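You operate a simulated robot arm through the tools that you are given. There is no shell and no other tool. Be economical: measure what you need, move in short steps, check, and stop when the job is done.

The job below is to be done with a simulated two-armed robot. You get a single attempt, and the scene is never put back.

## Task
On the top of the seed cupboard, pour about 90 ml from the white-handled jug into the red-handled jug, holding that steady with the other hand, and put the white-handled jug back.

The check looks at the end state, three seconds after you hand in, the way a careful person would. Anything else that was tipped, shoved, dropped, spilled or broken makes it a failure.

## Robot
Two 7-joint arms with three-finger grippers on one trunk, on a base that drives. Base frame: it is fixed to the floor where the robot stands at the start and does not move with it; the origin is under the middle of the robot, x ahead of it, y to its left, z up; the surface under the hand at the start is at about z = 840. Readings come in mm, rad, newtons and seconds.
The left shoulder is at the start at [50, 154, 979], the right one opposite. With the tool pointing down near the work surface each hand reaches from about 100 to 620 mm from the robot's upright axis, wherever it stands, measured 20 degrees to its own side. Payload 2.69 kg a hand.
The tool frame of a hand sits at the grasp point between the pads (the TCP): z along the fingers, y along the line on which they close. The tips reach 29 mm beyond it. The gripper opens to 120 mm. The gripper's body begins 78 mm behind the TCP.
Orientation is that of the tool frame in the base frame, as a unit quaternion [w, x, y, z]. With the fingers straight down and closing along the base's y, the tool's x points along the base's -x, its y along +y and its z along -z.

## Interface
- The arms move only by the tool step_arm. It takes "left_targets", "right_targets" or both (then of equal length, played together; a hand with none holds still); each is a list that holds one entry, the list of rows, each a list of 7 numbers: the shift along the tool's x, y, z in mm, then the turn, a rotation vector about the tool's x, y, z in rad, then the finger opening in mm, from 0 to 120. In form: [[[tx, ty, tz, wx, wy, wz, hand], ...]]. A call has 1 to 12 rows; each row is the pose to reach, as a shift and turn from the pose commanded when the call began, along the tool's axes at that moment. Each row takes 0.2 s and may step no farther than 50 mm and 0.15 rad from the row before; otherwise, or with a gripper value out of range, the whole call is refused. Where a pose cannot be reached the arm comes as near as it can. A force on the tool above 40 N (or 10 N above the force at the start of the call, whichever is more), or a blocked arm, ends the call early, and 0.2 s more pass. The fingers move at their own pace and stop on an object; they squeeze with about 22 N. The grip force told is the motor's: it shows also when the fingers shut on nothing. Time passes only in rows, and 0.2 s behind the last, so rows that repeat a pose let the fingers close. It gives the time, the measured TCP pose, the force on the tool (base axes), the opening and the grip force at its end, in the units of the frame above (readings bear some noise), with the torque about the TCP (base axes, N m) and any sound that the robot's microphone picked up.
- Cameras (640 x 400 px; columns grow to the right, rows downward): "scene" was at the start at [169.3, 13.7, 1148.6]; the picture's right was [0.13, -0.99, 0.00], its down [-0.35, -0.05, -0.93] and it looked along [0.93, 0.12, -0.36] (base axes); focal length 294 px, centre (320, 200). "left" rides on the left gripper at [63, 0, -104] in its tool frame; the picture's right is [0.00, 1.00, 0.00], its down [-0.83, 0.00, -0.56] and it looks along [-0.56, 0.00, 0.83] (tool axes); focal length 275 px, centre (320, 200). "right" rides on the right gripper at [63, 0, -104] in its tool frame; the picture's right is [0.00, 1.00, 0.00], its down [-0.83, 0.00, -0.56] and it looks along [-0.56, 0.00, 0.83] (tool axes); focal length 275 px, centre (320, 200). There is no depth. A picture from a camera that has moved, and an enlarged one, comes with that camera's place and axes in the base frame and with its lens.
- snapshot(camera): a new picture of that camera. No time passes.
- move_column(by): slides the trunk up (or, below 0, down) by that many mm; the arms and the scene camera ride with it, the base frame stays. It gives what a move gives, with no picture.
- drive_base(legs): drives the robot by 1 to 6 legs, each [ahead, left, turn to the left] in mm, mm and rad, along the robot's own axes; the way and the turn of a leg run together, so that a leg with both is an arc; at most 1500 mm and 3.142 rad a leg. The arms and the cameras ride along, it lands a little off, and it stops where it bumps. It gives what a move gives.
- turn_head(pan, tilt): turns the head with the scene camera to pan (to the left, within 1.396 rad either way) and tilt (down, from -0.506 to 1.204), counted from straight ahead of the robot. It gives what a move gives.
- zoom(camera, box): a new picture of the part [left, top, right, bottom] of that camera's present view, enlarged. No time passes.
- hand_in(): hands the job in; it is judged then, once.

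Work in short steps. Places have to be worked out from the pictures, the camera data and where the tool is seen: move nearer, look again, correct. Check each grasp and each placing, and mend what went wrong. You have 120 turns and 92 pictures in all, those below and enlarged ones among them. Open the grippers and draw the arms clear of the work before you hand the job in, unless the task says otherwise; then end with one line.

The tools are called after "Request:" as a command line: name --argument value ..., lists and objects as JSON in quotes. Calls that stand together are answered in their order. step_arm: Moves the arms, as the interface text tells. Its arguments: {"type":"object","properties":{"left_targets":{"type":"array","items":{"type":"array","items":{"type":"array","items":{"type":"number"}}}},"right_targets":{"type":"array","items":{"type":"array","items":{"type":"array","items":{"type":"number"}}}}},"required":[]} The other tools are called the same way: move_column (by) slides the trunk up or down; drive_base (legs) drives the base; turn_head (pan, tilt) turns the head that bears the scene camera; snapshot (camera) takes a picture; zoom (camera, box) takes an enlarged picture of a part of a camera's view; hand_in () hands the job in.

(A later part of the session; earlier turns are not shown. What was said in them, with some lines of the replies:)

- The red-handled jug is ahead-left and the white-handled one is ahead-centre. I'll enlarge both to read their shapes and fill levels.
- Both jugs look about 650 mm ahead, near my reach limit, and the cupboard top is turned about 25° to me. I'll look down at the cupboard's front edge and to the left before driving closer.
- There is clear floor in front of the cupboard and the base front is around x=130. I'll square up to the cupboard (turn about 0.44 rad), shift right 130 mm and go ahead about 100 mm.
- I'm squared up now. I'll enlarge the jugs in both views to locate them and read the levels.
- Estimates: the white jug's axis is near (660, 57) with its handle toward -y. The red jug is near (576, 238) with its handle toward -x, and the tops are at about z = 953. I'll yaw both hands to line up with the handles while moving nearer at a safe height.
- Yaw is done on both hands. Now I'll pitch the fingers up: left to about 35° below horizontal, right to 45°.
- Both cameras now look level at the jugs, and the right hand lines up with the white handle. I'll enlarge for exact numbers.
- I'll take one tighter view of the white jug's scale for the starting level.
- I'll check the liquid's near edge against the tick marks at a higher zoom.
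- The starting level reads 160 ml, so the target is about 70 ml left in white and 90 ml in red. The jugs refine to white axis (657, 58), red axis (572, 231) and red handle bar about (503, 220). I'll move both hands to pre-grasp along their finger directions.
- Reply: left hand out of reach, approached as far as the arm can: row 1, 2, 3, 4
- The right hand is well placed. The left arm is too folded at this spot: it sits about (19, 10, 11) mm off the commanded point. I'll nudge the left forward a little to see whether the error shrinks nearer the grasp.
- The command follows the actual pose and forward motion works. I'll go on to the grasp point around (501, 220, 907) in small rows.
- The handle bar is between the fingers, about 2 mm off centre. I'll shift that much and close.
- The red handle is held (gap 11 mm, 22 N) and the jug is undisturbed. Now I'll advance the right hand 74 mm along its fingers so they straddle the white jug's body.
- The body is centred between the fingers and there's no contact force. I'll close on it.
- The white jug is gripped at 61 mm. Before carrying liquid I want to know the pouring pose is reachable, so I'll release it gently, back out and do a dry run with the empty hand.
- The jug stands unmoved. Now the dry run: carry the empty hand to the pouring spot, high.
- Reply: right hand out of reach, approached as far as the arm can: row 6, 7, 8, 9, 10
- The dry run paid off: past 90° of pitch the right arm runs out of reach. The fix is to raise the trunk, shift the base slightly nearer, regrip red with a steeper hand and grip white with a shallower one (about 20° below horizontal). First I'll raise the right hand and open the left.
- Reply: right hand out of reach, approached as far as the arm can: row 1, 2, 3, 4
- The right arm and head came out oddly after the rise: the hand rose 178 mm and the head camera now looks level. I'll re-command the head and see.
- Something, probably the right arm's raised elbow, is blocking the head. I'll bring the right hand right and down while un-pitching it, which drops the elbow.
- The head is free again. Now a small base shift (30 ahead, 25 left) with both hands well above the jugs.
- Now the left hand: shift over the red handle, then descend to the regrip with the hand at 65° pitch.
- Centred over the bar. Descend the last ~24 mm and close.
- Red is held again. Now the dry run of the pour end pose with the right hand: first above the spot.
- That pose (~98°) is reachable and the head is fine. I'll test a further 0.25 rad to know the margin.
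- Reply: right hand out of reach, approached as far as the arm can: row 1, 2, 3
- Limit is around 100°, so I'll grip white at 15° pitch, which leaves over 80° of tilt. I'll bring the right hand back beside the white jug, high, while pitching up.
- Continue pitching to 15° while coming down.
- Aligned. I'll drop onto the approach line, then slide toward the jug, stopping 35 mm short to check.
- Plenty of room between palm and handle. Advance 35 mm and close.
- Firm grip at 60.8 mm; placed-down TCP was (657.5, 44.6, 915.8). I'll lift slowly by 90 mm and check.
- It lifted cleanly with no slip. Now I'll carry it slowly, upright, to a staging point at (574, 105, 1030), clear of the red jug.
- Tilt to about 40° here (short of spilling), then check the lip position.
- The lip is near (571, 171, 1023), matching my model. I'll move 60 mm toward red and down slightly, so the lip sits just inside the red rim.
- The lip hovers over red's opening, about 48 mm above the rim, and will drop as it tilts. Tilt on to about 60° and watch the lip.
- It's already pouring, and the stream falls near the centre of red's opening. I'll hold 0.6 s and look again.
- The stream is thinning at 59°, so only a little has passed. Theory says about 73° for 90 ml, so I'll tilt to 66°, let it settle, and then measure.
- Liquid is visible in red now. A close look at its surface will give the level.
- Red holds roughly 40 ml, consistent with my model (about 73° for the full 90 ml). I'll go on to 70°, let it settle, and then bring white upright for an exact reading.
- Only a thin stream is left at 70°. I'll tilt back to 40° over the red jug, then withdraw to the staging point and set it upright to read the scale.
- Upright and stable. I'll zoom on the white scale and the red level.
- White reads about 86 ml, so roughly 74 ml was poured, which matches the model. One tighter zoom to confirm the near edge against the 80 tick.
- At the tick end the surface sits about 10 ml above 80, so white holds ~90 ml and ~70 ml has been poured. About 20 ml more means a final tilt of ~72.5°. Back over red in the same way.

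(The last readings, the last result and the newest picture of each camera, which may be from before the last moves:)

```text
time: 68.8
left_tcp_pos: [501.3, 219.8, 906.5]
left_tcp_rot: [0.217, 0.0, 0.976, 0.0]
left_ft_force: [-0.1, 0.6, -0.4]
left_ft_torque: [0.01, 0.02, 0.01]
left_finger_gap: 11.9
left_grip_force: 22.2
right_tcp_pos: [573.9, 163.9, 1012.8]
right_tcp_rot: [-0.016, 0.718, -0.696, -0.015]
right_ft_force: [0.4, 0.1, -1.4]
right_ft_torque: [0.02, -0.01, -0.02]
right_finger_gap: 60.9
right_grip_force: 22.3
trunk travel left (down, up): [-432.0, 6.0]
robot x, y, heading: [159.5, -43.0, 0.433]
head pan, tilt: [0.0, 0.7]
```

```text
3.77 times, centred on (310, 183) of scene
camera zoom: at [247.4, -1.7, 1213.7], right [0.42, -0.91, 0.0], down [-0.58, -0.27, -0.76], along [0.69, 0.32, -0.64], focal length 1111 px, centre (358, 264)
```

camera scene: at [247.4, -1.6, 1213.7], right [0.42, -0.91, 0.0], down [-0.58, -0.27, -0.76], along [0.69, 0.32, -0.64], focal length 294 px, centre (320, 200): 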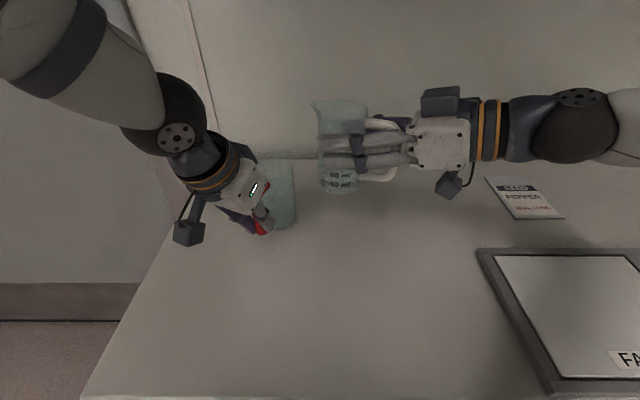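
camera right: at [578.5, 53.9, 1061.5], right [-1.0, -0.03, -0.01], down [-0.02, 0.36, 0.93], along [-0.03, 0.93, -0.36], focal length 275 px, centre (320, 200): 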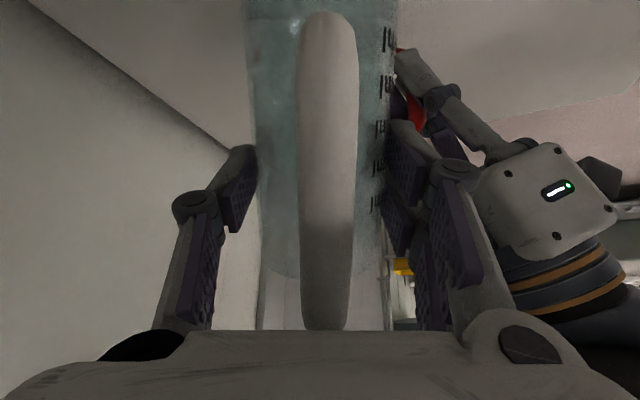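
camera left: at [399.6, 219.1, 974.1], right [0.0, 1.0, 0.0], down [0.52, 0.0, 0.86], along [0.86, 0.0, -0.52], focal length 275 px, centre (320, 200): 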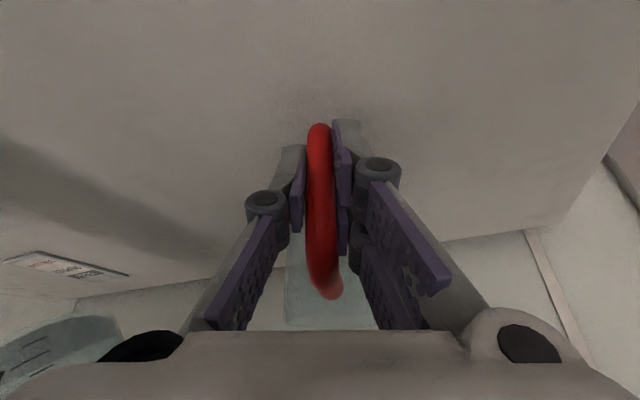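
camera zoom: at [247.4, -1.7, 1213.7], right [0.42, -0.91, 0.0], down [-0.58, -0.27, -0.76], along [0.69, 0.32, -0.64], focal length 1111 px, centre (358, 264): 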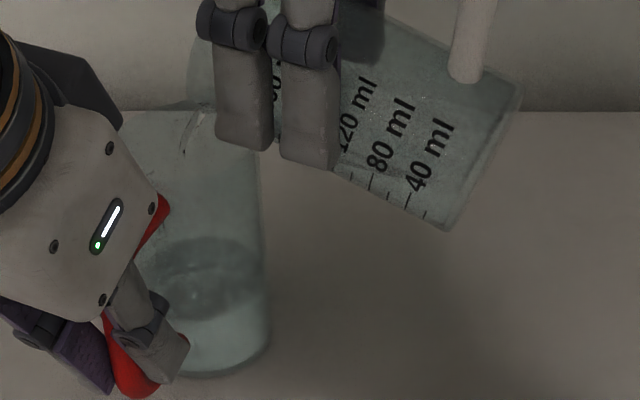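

A thin tail stream remains. Hold 0.8 s more, tilt back, withdraw and set upright to read it.

Request:
step_arm --right_targets '[[[0, 0, 0, 0, 0, 0, 20], [0, 0, 0, 0, 0, 0, 20], [0, 0, 0, 0, -0.06, 0, 20], [0, 0, 0, 0, -0.14, 0, 20], [0, 0, 0, 0, -0.22, 0, 20], [0, 0, 0, 0, -0.3, 0, 20], [0, 0, 0, 0, -0.38, 0, 20], [0, 0, 0, 0, -0.46, 0, 20], [0, 0, 0, 0, -0.53, 0, 20], [0, 0, 0, 0, -0.566, 0, 20], [0, 0, 0, 0, -0.566, 0, 20], [0, 0, 0, 0, -0.566, 0, 20]]]'

Request:
step_arm --right_targets '[[[2, 0, -3, 0, -0.03, 0, 20], [6, 0, -8, 0, -0.09, 0, 20], [12, 0, -15, 0, -0.17, 0, 20], [18, 1, -22, 0, -0.25, 0, 20], [24, 2, -30, 0, -0.33, 0, 20], [29, 2, -37, 0, -0.41, 0, 20], [34, 3, -43, 0, -0.49, 0, 20], [37, 3, -47, 0, -0.57, 0, 20], [39, 3, -49, 0, -0.64, 0, 20], [39, 3, -49, 0, -0.69, 0, 20], [39, 3, -49, 0, -0.7, 0, 20], [39, 3, -49, 0, -0.7, 0, 20]]]'

Request:
zoom --camera "scene" --box '[324, 164, 356, 188]'

Request:
zoom --camera "scene" --box '[260, 90, 400, 240]'

```text
time: 71.4
left_tcp_pos: [501.2, 218.5, 907.5]
left_tcp_rot: [0.217, 0.0, 0.976, 0.0]
left_ft_force: [0.6, -0.2, 0.3]
left_ft_torque: [0.01, -0.03, 0.0]
left_finger_gap: 11.9
left_grip_force: 22.2
right_tcp_pos: [574.3, 164.0, 1012.5]
right_tcp_rot: [-0.21, 0.686, -0.663, -0.215]
right_ft_force: [0.7, 0.7, -0.9]
right_ft_torque: [-0.02, -0.02, 0.01]
right_finger_gap: 60.9
right_grip_force: 21.9
trunk travel left (down, up): [-432.0, 6.0]
robot x, y, heading: [162.7, -44.5, 0.437]
head pan, tilt: [0.0, 0.7]
```

```text
time: 74.0
left_tcp_pos: [502.0, 219.5, 907.4]
left_tcp_rot: [0.217, 0.0, 0.976, 0.001]
left_ft_force: [-0.3, 0.1, 0.3]
left_ft_torque: [0.0, 0.05, -0.02]
left_finger_gap: 11.9
left_grip_force: 22.0
right_tcp_pos: [574.1, 104.8, 1030.4]
right_tcp_rot: [-0.425, 0.57, -0.552, -0.436]
right_ft_force: [0.2, 0.2, -1.2]
right_ft_torque: [0.0, 0.0, 0.0]
right_finger_gap: 61.1
right_grip_force: 22.3
trunk travel left (down, up): [-432.0, 6.0]
robot x, y, heading: [161.1, -50.0, 0.437]
head pan, tilt: [0.0, 0.7]
```

```text
16.00 times, centred on (340, 176) of scene
camera zoom: at [247.4, -1.7, 1213.7], right [0.42, -0.91, 0.0], down [-0.58, -0.27, -0.76], along [0.69, 0.32, -0.64], focal length 4712 px, centre (0, 584)
```

zoom: 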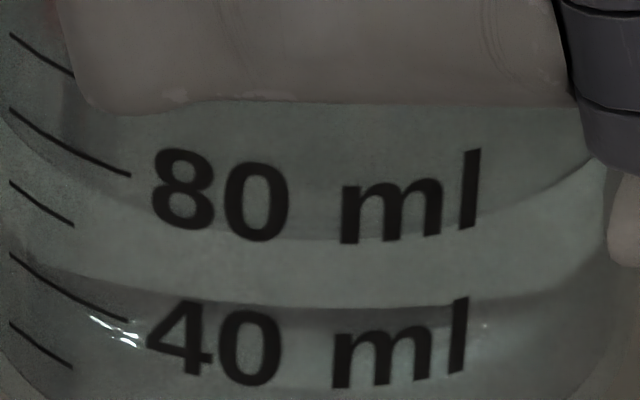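

```text
2.67 times, centred on (330, 165) of scene
camera zoom: at [247.4, -1.7, 1213.7], right [0.42, -0.91, 0.0], down [-0.58, -0.27, -0.76], along [0.69, 0.32, -0.64], focal length 785 px, centre (293, 293)
```

zoom: 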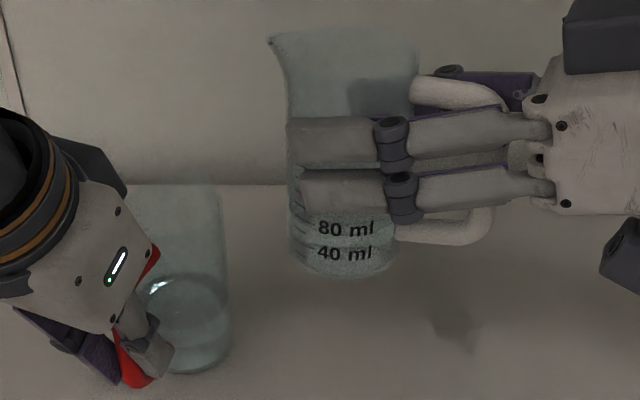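

White now reads ~70–71 ml, so ~90 ml has gone into red. I'll carry white back along the same path, above its original spot.

Request:
step_arm --right_targets '[[[1, -2, -1, 0, 0, 0, 20], [3, -7, -4, 0, 0, 0, 20], [7, -15, -9, 0, 0, 0, 20], [12, -24, -15, 0, 0, 0, 20], [17, -34, -22, 0, 0, 0, 20], [22, -44, -28, 0, 0, 0, 20], [27, -54, -35, 0, 0, 0, 20], [32, -64, -41, 0, 0, 0, 20], [37, -73, -47, 0, 0, 0, 20], [40, -79, -51, 0, 0, 0, 20], [41, -82, -53, 0, 0, 0, 20], [41, -82, -53, 0, 0, 0, 20]]]'

```text
time: 76.6
left_tcp_pos: [500.8, 218.6, 906.9]
left_tcp_rot: [0.218, 0.0, 0.976, 0.0]
left_ft_force: [0.9, 0.7, 0.2]
left_ft_torque: [0.05, -0.02, -0.04]
left_finger_gap: 11.8
left_grip_force: 21.9
right_tcp_pos: [657.0, 44.9, 1004.3]
right_tcp_rot: [-0.425, 0.57, -0.551, -0.437]
right_ft_force: [1.2, 0.3, -1.6]
right_ft_torque: [-0.02, 0.01, -0.01]
right_finger_gap: 60.8
right_grip_force: 21.8
trunk travel left (down, up): [-432.0, 6.0]
robot x, y, heading: [162.7, -44.0, 0.442]
head pan, tilt: [0.0, 0.7]
```

Right above its spot. Lower 86 mm, slowing at the end.

Request:
step_arm --right_targets '[[[5, 0, 1.3, 0, 0, 0, 20], [15, 0, 3.9, 0, 0, 0, 20], [27, 0, 7, 0, 0, 0, 20], [39, 0, 10.2, 0, 0, 0, 20], [50, 0, 13, 0, 0, 0, 20], [60, 0, 15.6, 0, 0, 0, 20], [69, 0, 18, 0, 0, 0, 20], [75, 0, 19.6, 0, 0, 0, 20], [79, 0, 20.6, 0, 0, 0, 20], [82, 0, 21.4, 0, 0, 0, 20], [84, 0, 21.9, 0, 0, 0, 20]]]'

Request:
zoom --camera "scene" --box '[340, 120, 540, 260]'

```text
time: 79.0
left_tcp_pos: [500.5, 219.7, 906.8]
left_tcp_rot: [0.217, 0.0, 0.976, 0.0]
left_ft_force: [0.4, 0.0, -0.6]
left_ft_torque: [0.0, 0.02, 0.0]
left_finger_gap: 11.8
left_grip_force: 22.3
right_tcp_pos: [657.9, 44.2, 917.9]
right_tcp_rot: [-0.425, 0.57, -0.552, -0.436]
right_ft_force: [-0.5, 0.0, -1.1]
right_ft_torque: [-0.01, -0.02, 0.03]
right_finger_gap: 60.9
right_grip_force: 22.4
trunk travel left (down, up): [-432.0, 6.0]
robot x, y, heading: [160.5, -37.5, 0.437]
head pan, tilt: [0.0, 0.7]
```

```text
2.86 times, centred on (440, 190) of scene
camera zoom: at [247.4, -1.7, 1213.7], right [0.42, -0.91, 0.0], down [-0.58, -0.27, -0.76], along [0.69, 0.32, -0.64], focal length 842 px, centre (-23, 229)
```

zoom: 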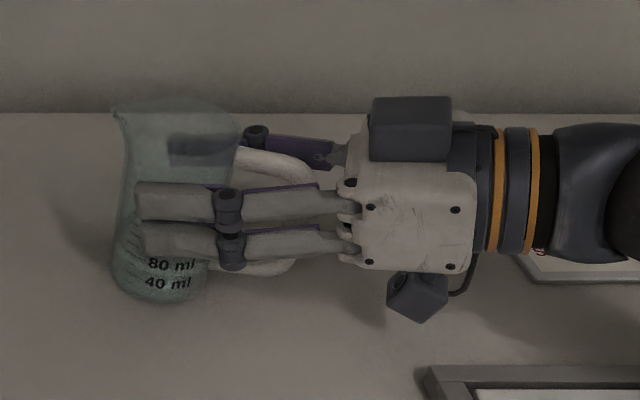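

About 2 mm to go. Lower the last 3 mm in sub-millimetre rows and watch the force.

Request:
step_arm --right_targets '[[[0.7, 0, 0.2, 0, 0, 0, 20], [1.4, 0, 0.4, 0, 0, 0, 20], [2.1, 0, 0.55, 0, 0, 0, 20], [2.9, 0, 0.75, 0, 0, 0, 20], [2.9, 0, 0.75, 0, 0, 0, 20]]]'

```text
time: 80.2
left_tcp_pos: [500.8, 220.1, 907.1]
left_tcp_rot: [0.217, 0.0, 0.976, 0.001]
left_ft_force: [-0.2, -0.1, 0.2]
left_ft_torque: [0.01, 0.07, 0.0]
left_finger_gap: 12.1
left_grip_force: 22.2
right_tcp_pos: [658.0, 44.0, 915.3]
right_tcp_rot: [-0.426, 0.57, -0.551, -0.437]
right_ft_force: [0.9, 0.0, 5.0]
right_ft_torque: [0.02, 0.09, -0.02]
right_finger_gap: 60.9
right_grip_force: 22.1
trunk travel left (down, up): [-432.0, 6.0]
robot x, y, heading: [162.9, -43.1, 0.434]
head pan, tilt: [0.0, 0.7]
```

Touched down (+5 N). Open the right fingers gradually and back straight out along the approach.

Request:
step_arm --right_targets '[[[-0.3, 0, 0, 0, 0, 0, 61], [-0.3, 0, 0, 0, 0, 0, 66], [-0.3, 0, 0, 0, 0, 0, 80], [-0.3, 0, 0, 0, 0, 0, 105], [-0.3, 0, 0, 0, 0, 0, 105], [-0.3, 0, -15, 0, 0, 0, 105], [-0.3, 0, -40, 0, 0, 0, 105], [-0.3, 0, -70, 0, 0, 0, 105], [-0.3, 0, -100, 0, 0, 0, 105], [-0.3, 0, -135, 0, 0, 0, 105]]]'

Request:
snapshot --camera "scene"

```text
time: 82.4
left_tcp_pos: [500.6, 218.7, 906.5]
left_tcp_rot: [0.217, 0.0, 0.976, 0.001]
left_ft_force: [-0.6, 0.3, -0.6]
left_ft_torque: [0.03, 0.01, 0.0]
left_finger_gap: 11.6
left_grip_force: 21.9
right_tcp_pos: [659.8, -85.4, 949.2]
right_tcp_rot: [-0.425, 0.569, -0.552, -0.436]
right_ft_force: [0.5, -0.4, -0.3]
right_ft_torque: [0.03, 0.03, -0.06]
right_finger_gap: 105.0
right_grip_force: 0.2
trunk travel left (down, up): [-432.0, 6.0]
robot x, y, heading: [158.8, -44.9, 0.435]
head pan, tilt: [0.0, 0.7]
```

```text
24 pictures are left
camera scene: at [247.2, -2.1, 1213.7], right [0.42, -0.91, 0.0], down [-0.58, -0.27, -0.77], along [0.69, 0.32, -0.64], focal length 294 px, centre (320, 200)
```

scene: 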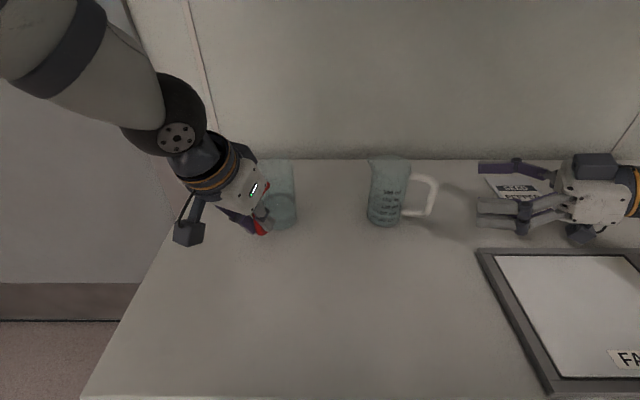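

White stands where it was. Now release red with the left hand, lift it straight up off the handle, and raise the right hand too.

Request:
step_arm --left_targets '[[[0, 0, 0, 0, 0, 0, 20], [0, 0, 0, 0, 0, 0, 40], [0, 0, 0, 0, 0, 0, 70], [0, 0, 0, 0, 0, 0, 80], [-9, 0, -18, 0, 0, 0, 80], [-19, 0, -38, 0, 0, 0, 80], [-31, 0, -62, 0, 0, 0, 80], [-42, 0, -85, 0, 0, 0, 80], [-50, 0, -105, 0, 0, 0, 80]]]' --right_targets '[[[0, 0, 0, 0, 0, 0, 105], [0, 0, 0, 0, 0, 0, 105], [-10, 0, -3, 0, 0, 0, 105], [-25, 0, -7, 0, 0, 0, 105], [-40, 0, -11, 0, 0, 0, 105], [-60, 0, -20, 0, 0, 0, 105], [-80, 0, -30, 0, 0, 0, 105], [-100, 0, -40, 0, 0, 0, 105], [-120, 0, -50, 0, 0, 0, 105]]]'

Request:
snapshot --camera "scene"

Request:
snapshot --camera "left"

```text
time: 84.4
left_tcp_pos: [501.8, 218.7, 1024.2]
left_tcp_rot: [0.217, 0.0, 0.976, 0.001]
left_ft_force: [0.0, 0.3, 0.4]
left_ft_torque: [0.01, 0.01, 0.0]
left_finger_gap: 80.0
left_grip_force: 0.1
right_tcp_pos: [660.0, -104.4, 1079.1]
right_tcp_rot: [-0.425, 0.57, -0.551, -0.437]
right_ft_force: [-0.5, -0.8, 0.0]
right_ft_torque: [0.01, 0.0, -0.02]
right_finger_gap: 105.0
right_grip_force: 0.0
trunk travel left (down, up): [-432.0, 6.0]
robot x, y, heading: [156.9, -44.9, 0.439]
head pan, tilt: [0.0, 0.7]
```

```text
23 pictures are left
camera scene: at [246.8, -1.5, 1213.8], right [0.42, -0.91, 0.0], down [-0.58, -0.27, -0.77], along [0.69, 0.32, -0.64], focal length 294 px, centre (320, 200)
```

scene: 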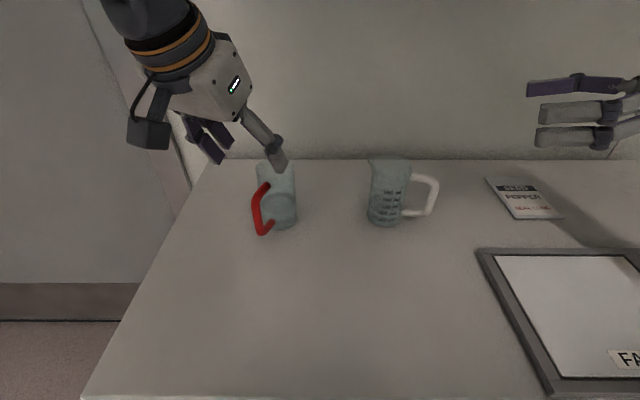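

```text
22 pictures are left
camera left: at [399.7, 219.5, 1091.7], right [0.0, 1.0, 0.0], down [0.52, 0.0, 0.86], along [0.86, 0.0, -0.52], focal length 275 px, centre (320, 200)
```

left: 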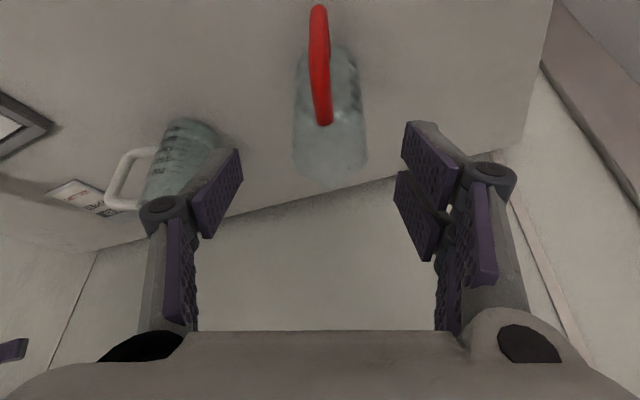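

Both jugs stand free and in place. I'll check the levels once more and look for drips.

Request:
zoom --camera "scene" --box '[240, 140, 450, 260]'

Request:
zoom --camera "left" --box '[270, 0, 390, 190]'

Request:
zoom --camera "scene" --box '[365, 190, 410, 230]'

```text
3.05 times, centred on (345, 200) of scene
camera zoom: at [246.8, -1.5, 1213.8], right [0.42, -0.91, 0.0], down [-0.58, -0.27, -0.77], along [0.69, 0.32, -0.64], focal length 898 px, centre (244, 200)
```

zoom: 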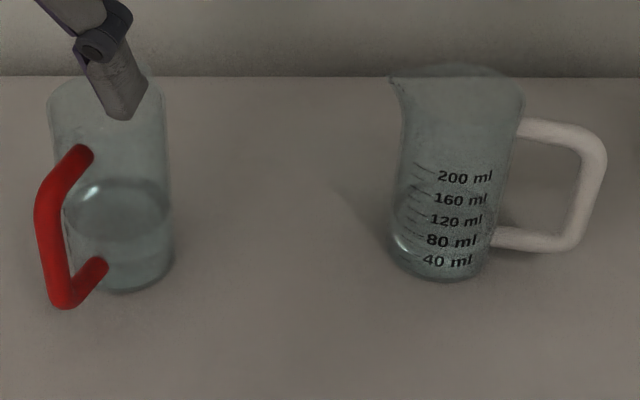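

```text
2.11 times, centred on (330, 95) of left
camera zoom: at [399.7, 219.5, 1091.7], right [0.0, 1.0, 0.0], down [0.52, 0.0, 0.86], along [0.86, 0.0, -0.52], focal length 580 px, centre (299, 421)
```

zoom: 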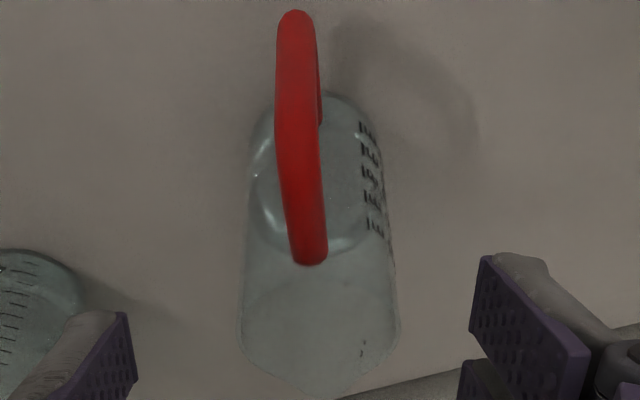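

```text
10.00 times, centred on (388, 210) of scene
camera zoom: at [246.8, -1.5, 1213.8], right [0.42, -0.91, 0.0], down [-0.58, -0.27, -0.77], along [0.69, 0.32, -0.64], focal length 2945 px, centre (-355, 100)
```

zoom: 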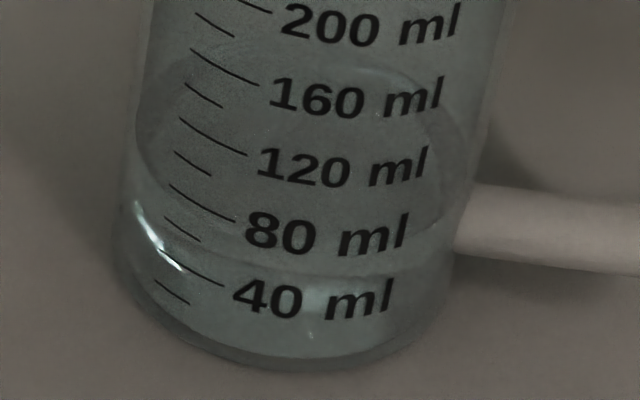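

Red's surface computes to z≈876, which agrees with ~90 ml. One last tight look at white's near edge.

Request:
zoom --camera "scene" --box '[374, 204, 402, 222]'

Request:
zoom --camera "left" --box '[310, 30, 370, 130]'

```text
16.00 times, centred on (388, 213) of scene
camera zoom: at [246.8, -1.5, 1213.8], right [0.42, -0.91, 0.0], down [-0.58, -0.27, -0.77], along [0.69, 0.32, -0.64], focal length 4712 px, centre (-768, -8)
```

zoom: 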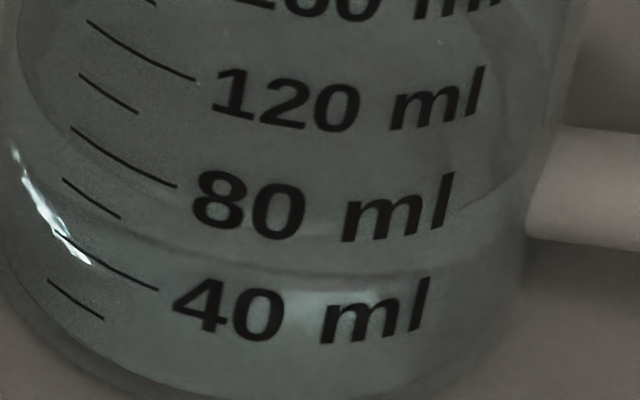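

```text
4.00 times, centred on (340, 80) of left
camera zoom: at [399.7, 219.5, 1091.7], right [0.0, 1.0, 0.0], down [0.52, 0.0, 0.86], along [0.86, 0.0, -0.52], focal length 1101 px, centre (240, 680)
```

zoom: 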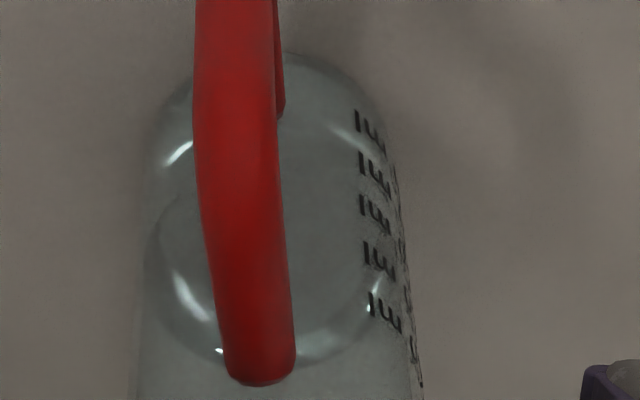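

White reads ~71 ml and red ~89–90 ml, with no drips on the top. Draw the left hand up and off to the side, clear of the red jug.

Request:
step_arm --left_targets '[[[-8, 0, -18, 0, 0, 0, 80], [-10, 25, -25, 0, 0, 0, 80], [-10, 60, -25, 0, 0, 0, 80], [-10, 95, -25, 0, 0, 0, 80], [-10, 130, -25, 0, 0, 0, 80]]]'

Request:
snapshot --camera "scene"

```text
time: 85.6
left_tcp_pos: [500.0, 350.0, 1049.6]
left_tcp_rot: [0.218, 0.0, 0.976, 0.0]
left_ft_force: [0.4, 0.8, -0.1]
left_ft_torque: [0.0, -0.01, -0.03]
left_finger_gap: 80.3
left_grip_force: 0.0
right_tcp_pos: [660.9, -101.7, 1078.3]
right_tcp_rot: [-0.425, 0.57, -0.551, -0.437]
right_ft_force: [-1.1, -0.2, -0.4]
right_ft_torque: [-0.02, 0.01, 0.04]
right_finger_gap: 105.2
right_grip_force: 0.0
trunk travel left (down, up): [-432.0, 6.0]
robot x, y, heading: [162.2, -44.0, 0.431]
head pan, tilt: [0.0, 0.7]
```

```text
16 pictures are left
camera scene: at [247.4, -1.2, 1213.7], right [0.42, -0.91, 0.0], down [-0.58, -0.27, -0.76], along [0.69, 0.32, -0.64], focal length 294 px, centre (320, 200)
```

scene: 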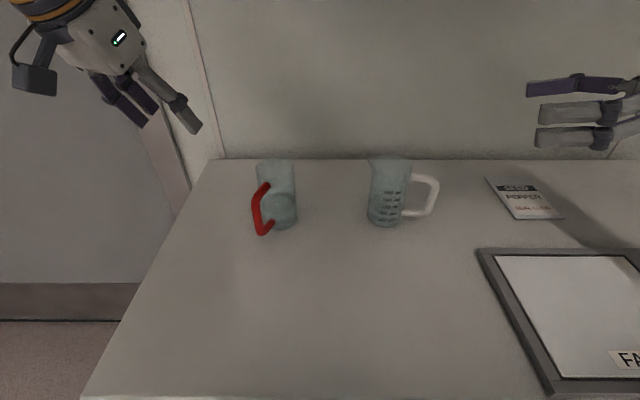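

Both jugs stand upright in place, the grippers are open and the arms are clear, so I'm handing in.

Request:
hand_in

```text
The job is handed in.
```

I poured about 90 ml from the white-handled jug into the red-handled one while the left hand held the red jug by its handle; the white jug, which read 160 ml at the start and about 71 ml at the end, is back in its place, and I saw nothing spilled or moved.
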